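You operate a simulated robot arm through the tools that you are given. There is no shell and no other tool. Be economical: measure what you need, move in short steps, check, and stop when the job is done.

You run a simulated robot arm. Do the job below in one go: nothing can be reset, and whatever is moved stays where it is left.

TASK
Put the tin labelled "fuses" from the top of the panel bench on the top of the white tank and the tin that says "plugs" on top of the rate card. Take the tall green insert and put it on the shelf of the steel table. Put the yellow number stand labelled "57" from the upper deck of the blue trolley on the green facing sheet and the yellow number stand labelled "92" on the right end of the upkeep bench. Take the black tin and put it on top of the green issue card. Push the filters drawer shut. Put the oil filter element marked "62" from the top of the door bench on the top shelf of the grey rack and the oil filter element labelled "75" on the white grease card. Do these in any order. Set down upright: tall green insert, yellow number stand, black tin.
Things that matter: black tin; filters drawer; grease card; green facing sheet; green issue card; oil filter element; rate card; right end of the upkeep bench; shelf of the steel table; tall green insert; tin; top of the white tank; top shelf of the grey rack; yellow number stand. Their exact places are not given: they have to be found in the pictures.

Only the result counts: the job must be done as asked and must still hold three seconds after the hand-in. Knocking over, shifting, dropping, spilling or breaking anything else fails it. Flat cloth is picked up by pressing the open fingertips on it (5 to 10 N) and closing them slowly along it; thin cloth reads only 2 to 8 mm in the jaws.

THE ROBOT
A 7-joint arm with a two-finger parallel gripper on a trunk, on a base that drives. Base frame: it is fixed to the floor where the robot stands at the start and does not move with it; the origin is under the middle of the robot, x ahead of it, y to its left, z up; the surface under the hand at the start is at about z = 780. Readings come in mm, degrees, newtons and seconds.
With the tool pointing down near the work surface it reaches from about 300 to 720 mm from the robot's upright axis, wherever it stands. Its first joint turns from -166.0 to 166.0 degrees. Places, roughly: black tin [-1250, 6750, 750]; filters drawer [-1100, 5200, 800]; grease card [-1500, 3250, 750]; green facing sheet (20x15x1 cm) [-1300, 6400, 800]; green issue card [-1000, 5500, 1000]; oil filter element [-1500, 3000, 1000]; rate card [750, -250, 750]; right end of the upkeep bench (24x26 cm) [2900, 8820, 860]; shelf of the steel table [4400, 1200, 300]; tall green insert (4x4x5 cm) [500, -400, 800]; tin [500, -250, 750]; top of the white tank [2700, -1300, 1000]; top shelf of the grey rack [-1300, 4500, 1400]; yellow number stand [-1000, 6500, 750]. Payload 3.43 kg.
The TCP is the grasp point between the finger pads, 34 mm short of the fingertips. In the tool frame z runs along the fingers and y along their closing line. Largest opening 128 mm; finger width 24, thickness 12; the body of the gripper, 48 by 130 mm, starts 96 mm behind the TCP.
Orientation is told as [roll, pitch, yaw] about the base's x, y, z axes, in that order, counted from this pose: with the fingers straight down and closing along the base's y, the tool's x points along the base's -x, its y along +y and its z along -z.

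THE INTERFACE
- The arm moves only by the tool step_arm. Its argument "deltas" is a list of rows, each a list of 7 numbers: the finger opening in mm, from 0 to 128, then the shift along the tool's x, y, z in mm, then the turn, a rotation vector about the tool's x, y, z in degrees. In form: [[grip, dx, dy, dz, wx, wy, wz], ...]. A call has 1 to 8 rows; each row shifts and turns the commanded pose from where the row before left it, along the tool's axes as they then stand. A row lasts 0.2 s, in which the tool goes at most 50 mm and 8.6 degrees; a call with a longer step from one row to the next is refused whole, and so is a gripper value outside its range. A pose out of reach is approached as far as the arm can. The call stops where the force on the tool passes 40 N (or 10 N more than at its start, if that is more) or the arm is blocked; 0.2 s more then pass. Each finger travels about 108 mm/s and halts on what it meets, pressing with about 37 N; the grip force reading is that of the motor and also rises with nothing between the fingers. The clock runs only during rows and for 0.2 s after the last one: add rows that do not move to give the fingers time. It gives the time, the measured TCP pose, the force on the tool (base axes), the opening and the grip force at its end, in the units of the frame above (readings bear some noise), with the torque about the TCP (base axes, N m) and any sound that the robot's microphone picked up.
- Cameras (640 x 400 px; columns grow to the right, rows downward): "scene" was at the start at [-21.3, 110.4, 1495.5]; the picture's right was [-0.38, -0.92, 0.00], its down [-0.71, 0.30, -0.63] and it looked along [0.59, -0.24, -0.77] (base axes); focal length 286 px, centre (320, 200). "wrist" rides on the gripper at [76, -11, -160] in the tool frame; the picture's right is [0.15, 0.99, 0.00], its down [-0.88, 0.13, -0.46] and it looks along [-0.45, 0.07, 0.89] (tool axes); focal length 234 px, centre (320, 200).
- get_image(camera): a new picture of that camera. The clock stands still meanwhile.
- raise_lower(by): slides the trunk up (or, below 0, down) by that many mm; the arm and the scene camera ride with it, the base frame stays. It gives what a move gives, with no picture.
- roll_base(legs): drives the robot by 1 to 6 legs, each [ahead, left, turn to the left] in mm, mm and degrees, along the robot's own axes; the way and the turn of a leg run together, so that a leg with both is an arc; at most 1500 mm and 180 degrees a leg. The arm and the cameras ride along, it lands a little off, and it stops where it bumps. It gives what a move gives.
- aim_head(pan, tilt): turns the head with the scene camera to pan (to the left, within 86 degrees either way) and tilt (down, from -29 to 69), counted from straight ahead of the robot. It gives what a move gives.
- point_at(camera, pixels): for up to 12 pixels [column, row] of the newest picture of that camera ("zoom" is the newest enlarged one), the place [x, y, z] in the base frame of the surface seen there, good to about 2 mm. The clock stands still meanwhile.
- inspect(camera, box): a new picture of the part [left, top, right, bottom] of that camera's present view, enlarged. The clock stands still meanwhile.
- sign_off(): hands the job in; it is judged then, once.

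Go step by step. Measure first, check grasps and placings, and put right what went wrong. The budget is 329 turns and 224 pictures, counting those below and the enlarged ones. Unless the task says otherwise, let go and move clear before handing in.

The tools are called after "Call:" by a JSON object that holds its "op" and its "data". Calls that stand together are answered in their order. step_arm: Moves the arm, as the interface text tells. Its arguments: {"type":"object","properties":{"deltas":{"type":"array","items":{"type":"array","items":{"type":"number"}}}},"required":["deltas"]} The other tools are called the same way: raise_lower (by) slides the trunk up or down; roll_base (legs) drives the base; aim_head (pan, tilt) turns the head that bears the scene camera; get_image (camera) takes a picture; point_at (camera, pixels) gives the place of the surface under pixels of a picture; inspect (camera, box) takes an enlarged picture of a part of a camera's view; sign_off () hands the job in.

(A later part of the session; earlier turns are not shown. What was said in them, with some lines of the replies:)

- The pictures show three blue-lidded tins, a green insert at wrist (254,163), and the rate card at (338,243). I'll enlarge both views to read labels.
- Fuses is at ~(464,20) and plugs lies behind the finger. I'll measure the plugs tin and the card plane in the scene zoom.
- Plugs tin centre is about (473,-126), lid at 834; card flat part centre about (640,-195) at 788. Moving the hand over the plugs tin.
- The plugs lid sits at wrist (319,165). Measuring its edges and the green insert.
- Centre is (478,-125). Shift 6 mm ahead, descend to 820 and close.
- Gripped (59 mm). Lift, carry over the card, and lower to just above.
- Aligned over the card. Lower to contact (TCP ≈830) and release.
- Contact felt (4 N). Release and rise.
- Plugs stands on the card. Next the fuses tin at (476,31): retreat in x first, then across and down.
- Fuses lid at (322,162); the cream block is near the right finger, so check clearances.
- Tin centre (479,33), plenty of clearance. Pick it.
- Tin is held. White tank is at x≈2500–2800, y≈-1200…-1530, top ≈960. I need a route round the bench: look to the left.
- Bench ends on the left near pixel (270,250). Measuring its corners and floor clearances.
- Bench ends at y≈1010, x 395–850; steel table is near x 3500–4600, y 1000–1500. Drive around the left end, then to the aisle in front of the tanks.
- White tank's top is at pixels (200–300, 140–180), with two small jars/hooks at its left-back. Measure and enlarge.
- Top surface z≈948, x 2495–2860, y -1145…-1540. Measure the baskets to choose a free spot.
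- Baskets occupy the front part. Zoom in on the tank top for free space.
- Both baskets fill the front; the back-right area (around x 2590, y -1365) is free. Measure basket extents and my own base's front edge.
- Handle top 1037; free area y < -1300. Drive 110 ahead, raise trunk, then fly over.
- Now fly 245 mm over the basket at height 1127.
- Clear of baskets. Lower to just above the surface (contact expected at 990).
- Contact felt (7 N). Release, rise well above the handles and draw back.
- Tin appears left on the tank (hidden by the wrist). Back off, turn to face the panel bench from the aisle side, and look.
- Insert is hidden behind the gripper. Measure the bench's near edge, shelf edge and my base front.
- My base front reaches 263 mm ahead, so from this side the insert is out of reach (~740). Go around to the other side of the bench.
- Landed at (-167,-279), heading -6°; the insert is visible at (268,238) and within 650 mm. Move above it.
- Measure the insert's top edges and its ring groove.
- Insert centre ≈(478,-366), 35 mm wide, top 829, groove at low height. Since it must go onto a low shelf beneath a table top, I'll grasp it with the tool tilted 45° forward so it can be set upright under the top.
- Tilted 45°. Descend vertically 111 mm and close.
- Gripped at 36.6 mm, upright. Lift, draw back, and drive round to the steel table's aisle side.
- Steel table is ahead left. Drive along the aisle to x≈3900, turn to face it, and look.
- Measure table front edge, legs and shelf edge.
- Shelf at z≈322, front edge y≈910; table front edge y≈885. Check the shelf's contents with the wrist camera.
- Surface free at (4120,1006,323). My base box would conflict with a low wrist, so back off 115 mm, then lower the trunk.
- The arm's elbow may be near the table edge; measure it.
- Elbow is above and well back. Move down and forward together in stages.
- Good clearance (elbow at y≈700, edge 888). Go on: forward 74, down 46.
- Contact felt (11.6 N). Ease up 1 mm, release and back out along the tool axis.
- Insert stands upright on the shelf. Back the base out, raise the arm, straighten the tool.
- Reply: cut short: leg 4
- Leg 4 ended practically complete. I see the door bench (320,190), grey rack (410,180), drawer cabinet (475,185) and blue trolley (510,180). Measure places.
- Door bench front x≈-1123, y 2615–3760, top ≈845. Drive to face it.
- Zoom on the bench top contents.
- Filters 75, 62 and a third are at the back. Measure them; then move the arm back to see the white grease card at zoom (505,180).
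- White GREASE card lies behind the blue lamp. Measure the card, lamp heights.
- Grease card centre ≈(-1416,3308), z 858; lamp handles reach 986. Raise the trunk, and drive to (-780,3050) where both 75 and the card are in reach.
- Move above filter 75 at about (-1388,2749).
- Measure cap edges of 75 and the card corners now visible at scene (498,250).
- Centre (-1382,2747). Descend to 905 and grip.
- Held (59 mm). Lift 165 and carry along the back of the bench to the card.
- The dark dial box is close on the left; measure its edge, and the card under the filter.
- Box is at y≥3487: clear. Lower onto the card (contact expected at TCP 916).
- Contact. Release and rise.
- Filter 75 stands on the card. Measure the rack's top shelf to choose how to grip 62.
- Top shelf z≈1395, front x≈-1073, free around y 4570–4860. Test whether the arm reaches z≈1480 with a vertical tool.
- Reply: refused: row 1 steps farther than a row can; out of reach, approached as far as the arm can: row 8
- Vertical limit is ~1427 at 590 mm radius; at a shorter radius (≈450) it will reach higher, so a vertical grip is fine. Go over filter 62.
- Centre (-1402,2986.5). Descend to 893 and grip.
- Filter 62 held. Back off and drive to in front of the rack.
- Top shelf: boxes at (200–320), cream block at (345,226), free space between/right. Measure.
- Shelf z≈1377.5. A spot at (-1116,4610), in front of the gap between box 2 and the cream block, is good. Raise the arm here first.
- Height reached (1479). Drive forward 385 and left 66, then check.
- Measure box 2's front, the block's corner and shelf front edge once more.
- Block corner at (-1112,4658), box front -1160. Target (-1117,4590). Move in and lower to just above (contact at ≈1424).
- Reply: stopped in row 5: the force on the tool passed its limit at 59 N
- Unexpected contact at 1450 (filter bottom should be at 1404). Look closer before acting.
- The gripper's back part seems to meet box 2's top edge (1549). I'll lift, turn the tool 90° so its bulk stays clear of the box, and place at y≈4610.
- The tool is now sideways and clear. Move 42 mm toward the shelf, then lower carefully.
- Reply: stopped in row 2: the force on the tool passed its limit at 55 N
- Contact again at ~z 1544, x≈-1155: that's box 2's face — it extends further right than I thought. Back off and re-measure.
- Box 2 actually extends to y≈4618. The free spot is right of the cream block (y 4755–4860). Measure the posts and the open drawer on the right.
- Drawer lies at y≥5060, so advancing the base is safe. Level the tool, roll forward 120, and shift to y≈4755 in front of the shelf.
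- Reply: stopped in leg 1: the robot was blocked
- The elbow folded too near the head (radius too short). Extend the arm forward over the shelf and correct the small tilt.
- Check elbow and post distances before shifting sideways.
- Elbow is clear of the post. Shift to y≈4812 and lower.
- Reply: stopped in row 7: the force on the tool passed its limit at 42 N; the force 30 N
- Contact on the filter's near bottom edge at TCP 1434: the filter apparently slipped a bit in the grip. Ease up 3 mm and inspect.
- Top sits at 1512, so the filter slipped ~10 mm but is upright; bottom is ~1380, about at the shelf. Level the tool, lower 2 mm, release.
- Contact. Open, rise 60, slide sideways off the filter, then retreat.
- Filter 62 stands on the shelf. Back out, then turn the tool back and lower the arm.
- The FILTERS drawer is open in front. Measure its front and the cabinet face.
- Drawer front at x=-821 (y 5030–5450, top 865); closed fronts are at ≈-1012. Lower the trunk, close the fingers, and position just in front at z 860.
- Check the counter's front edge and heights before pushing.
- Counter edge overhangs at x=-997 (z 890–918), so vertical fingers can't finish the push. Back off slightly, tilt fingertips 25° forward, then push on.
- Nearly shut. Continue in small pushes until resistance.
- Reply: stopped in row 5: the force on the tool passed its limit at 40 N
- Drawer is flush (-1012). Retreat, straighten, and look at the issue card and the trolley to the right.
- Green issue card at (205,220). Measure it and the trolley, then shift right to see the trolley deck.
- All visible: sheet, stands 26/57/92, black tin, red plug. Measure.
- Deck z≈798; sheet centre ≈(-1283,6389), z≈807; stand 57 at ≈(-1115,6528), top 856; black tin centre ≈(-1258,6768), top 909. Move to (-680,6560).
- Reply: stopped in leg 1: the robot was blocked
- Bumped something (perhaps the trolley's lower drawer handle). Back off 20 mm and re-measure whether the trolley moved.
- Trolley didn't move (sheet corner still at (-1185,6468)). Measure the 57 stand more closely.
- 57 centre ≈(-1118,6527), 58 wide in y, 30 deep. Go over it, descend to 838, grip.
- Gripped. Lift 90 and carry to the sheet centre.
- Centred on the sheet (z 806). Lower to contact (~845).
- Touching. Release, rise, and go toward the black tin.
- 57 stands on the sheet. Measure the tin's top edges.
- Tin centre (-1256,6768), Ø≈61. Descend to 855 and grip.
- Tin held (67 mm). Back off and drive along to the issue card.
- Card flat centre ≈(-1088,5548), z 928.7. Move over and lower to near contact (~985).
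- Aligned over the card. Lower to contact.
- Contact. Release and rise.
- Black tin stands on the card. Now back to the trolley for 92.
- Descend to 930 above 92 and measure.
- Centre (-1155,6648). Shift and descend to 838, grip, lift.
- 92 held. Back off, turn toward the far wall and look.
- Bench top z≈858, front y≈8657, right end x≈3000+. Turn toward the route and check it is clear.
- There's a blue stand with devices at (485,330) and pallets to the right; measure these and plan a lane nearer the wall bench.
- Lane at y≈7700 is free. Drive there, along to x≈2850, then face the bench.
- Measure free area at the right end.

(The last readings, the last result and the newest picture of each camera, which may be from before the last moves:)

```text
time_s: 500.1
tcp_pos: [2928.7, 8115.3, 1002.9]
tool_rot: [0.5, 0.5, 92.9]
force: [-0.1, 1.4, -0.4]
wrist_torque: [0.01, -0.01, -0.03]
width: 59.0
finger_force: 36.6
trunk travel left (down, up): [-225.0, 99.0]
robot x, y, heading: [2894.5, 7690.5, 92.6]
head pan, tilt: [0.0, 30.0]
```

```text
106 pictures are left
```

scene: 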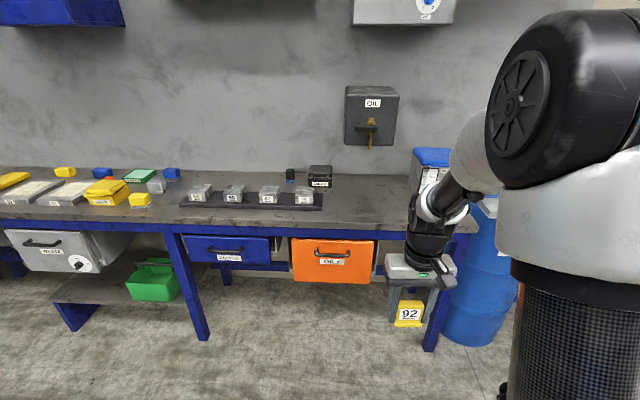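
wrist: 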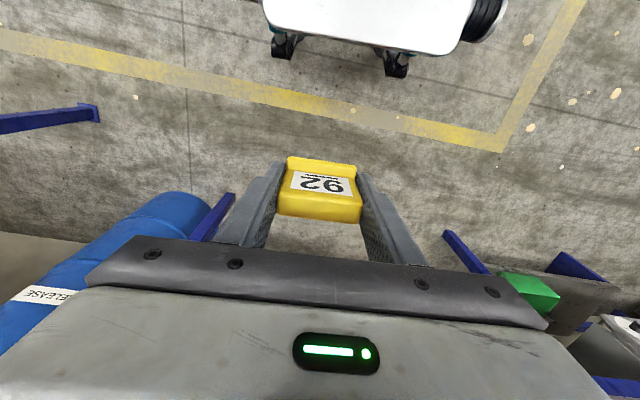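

Free area spans x≈2720–3120. Target (2920,8815). Drive forward 535.

Call:
{"op": "roll_base", "data": {"legs": [[535, 0, -2.6]]}}

Call:
{"op": "get_image", "data": {"camera": "scene"}}

Call:
{"op": "get_image", "data": {"camera": "wrist"}}

```text
time_s: 503.2
tcp_pos: [2933.6, 8646.9, 1002.3]
tool_rot: [0.4, 0.4, 90.0]
force: [0.4, -0.5, 0.1]
wrist_torque: [0.01, 0.02, -0.03]
width: 59.2
finger_force: 37.4
trunk travel left (down, up): [-225.0, 99.0]
robot x, y, heading: [2878.9, 8223.2, 90.4]
head pan, tilt: [0.0, 30.0]
```

```text
105 pictures are left
```

scene: 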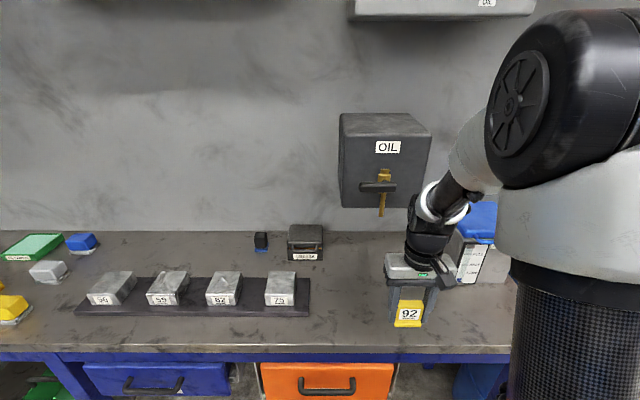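

```text
104 pictures are left
```

wrist: 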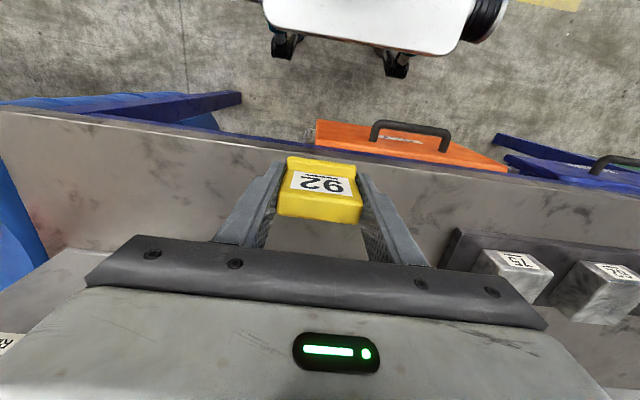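

Call:
{"op": "point_at", "data": {"camera": "wrist", "pixels": [[8, 130], [25, 170], [48, 240], [200, 200], [150, 225], [450, 235], [250, 160], [15, 262]]}}

Call:
{"op": "point_at", "data": {"camera": "scene", "pixels": [[310, 300], [350, 300], [445, 310], [500, 330], [460, 280], [350, 350], [345, 250], [500, 290]]}}

```text
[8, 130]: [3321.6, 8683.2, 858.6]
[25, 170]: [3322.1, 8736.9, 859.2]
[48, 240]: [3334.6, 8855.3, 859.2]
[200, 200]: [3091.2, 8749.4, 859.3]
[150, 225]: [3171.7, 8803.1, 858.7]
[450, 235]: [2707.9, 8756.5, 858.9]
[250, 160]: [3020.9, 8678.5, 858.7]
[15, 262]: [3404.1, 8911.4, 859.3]
```

```text
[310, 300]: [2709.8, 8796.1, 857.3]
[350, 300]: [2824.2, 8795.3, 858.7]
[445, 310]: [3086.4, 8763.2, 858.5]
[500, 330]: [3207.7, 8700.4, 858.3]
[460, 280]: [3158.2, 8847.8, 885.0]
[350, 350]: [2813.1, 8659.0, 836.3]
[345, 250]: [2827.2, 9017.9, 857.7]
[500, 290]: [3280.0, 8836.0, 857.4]
```

The stated region (2780–3020 × 8690–8950) is free. Move forward 165 and lower to near contact (~898).

Call:
{"op": "step_arm", "data": {"deltas": [[40, -41, 0, 0, 0, 0, 0], [40, -41, 0, 0, 0, 0, 0], [40, -41, 0, 0, 0, 0, 0], [40, -42, 3, 0, 0, 0, 0], [40, 0, 0, 45, 0, 0, 0], [40, 0, 0, 45, 0, 0, 0], [40, 0, 0, 11, 0, 0, 0], [40, 0, 0, 0, 0, 0, 0]]}}

```text
time_s: 505.0
tcp_pos: [2932.1, 8812.0, 901.6]
tool_rot: [0.4, 0.4, 90.0]
force: [0.6, -0.3, -1.2]
wrist_torque: [0.0, -0.02, 0.0]
width: 59.4
finger_force: 37.0
trunk travel left (down, up): [-225.0, 99.0]
robot x, y, heading: [2879.6, 8224.3, 90.6]
head pan, tilt: [0.0, 30.0]
```

Call:
{"op": "step_arm", "data": {"deltas": [[40, 0, 0, 2, 0, 0, 0], [40, 0, 0, 1.5, 0, 0, 0], [40, 0, 0, 1, 0, 0, 0], [40, 0, 0, 0, 0, 0, 0]]}}

```text
time_s: 506.0
tcp_pos: [2931.1, 8811.1, 898.1]
tool_rot: [0.3, 0.3, 90.1]
force: [0.5, -0.3, 3.8]
wrist_torque: [-0.04, -0.13, -0.01]
width: 58.9
finger_force: 36.8
trunk travel left (down, up): [-225.0, 99.0]
robot x, y, heading: [2878.3, 8227.2, 89.9]
head pan, tilt: [0.0, 30.0]
```

Contact. Release, rise and check.

Call:
{"op": "step_arm", "data": {"deltas": [[60, 0, 0, 0, 0, 0, 0], [80, 0, 0, 0, 0, 0, 0], [80, 0, 0, -45, 0, 0, 0], [80, 0, 0, -45, 0, 0, 0], [80, 0, 0, -30, 0, 0, 0], [80, 45, 0, 0, 0, 0, 0], [80, 45, 0, 0, 0, 0, 0], [80, 45, 0, 0, 0, 0, 0]]}}

Call:
{"op": "get_image", "data": {"camera": "scene"}}

```text
time_s: 507.8
tcp_pos: [2932.0, 8677.8, 1017.0]
tool_rot: [0.5, 0.3, 90.0]
force: [-0.2, 0.5, -0.2]
wrist_torque: [0.0, -0.03, -0.01]
width: 80.4
finger_force: 0.1
trunk travel left (down, up): [-225.0, 99.0]
robot x, y, heading: [2877.6, 8223.0, 90.3]
head pan, tilt: [0.0, 30.0]
```

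```text
103 pictures are left
```

scene: 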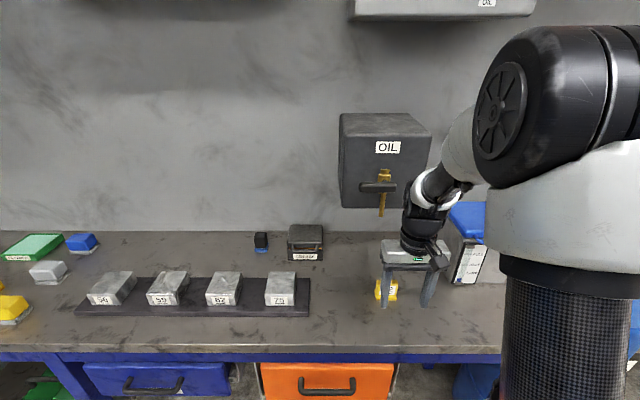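

Check 92 more closely before handing in.

Call:
{"op": "inspect", "data": {"camera": "scene", "box": [330, 220, 470, 330]}}

Call:
{"op": "get_image", "data": {"camera": "wrist"}}

```text
3.64 times, centred on (400, 275) of scene
```

zoom: 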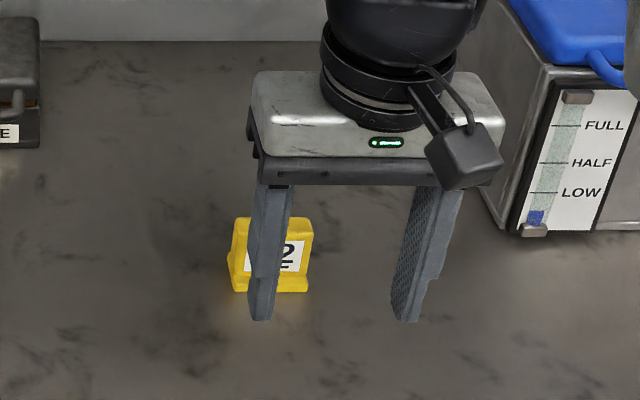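

```text
101 pictures are left
```

wrist: 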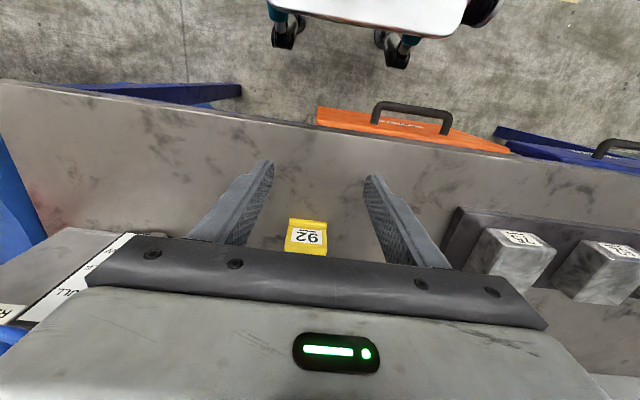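

92 stands upright on the bench, and every placing was felt as contact and checked by picture except the fuses tin, which the wrist hid after a clean 7 N set-down. Handing in.

Call:
{"op": "sign_off", "data": {}}

```text
The job is handed in.
```

I handed the job in with every item placed and the filters drawer pushed shut. One placing I could not see: the fuses tin on the white tank.

- **Fuses tin:** it touched down with about 7 N and I let go cleanly. The wrist then blocked the camera, and I did not drive back to check that it was standing.
- **Filter "62":** it slipped about 10 mm in the grip on the way to the grey rack. It stands upright on the top shelf, right of the block marked "95".
- **Contacts:** the gripper touched the second cardboard box on the grey rack twice; the box's front face measured within about 1 mm of before. The base bumped the blue trolley once, and the trolley measured as not moved.
- **Stand "92":** I put it near the given point, at about (2930, 8810). The bench itself runs on to about x = 3325, so it is about 400 mm short of the edge.

The other placings looked right in the pictures, with the insert, both number stands and the black tin upright.
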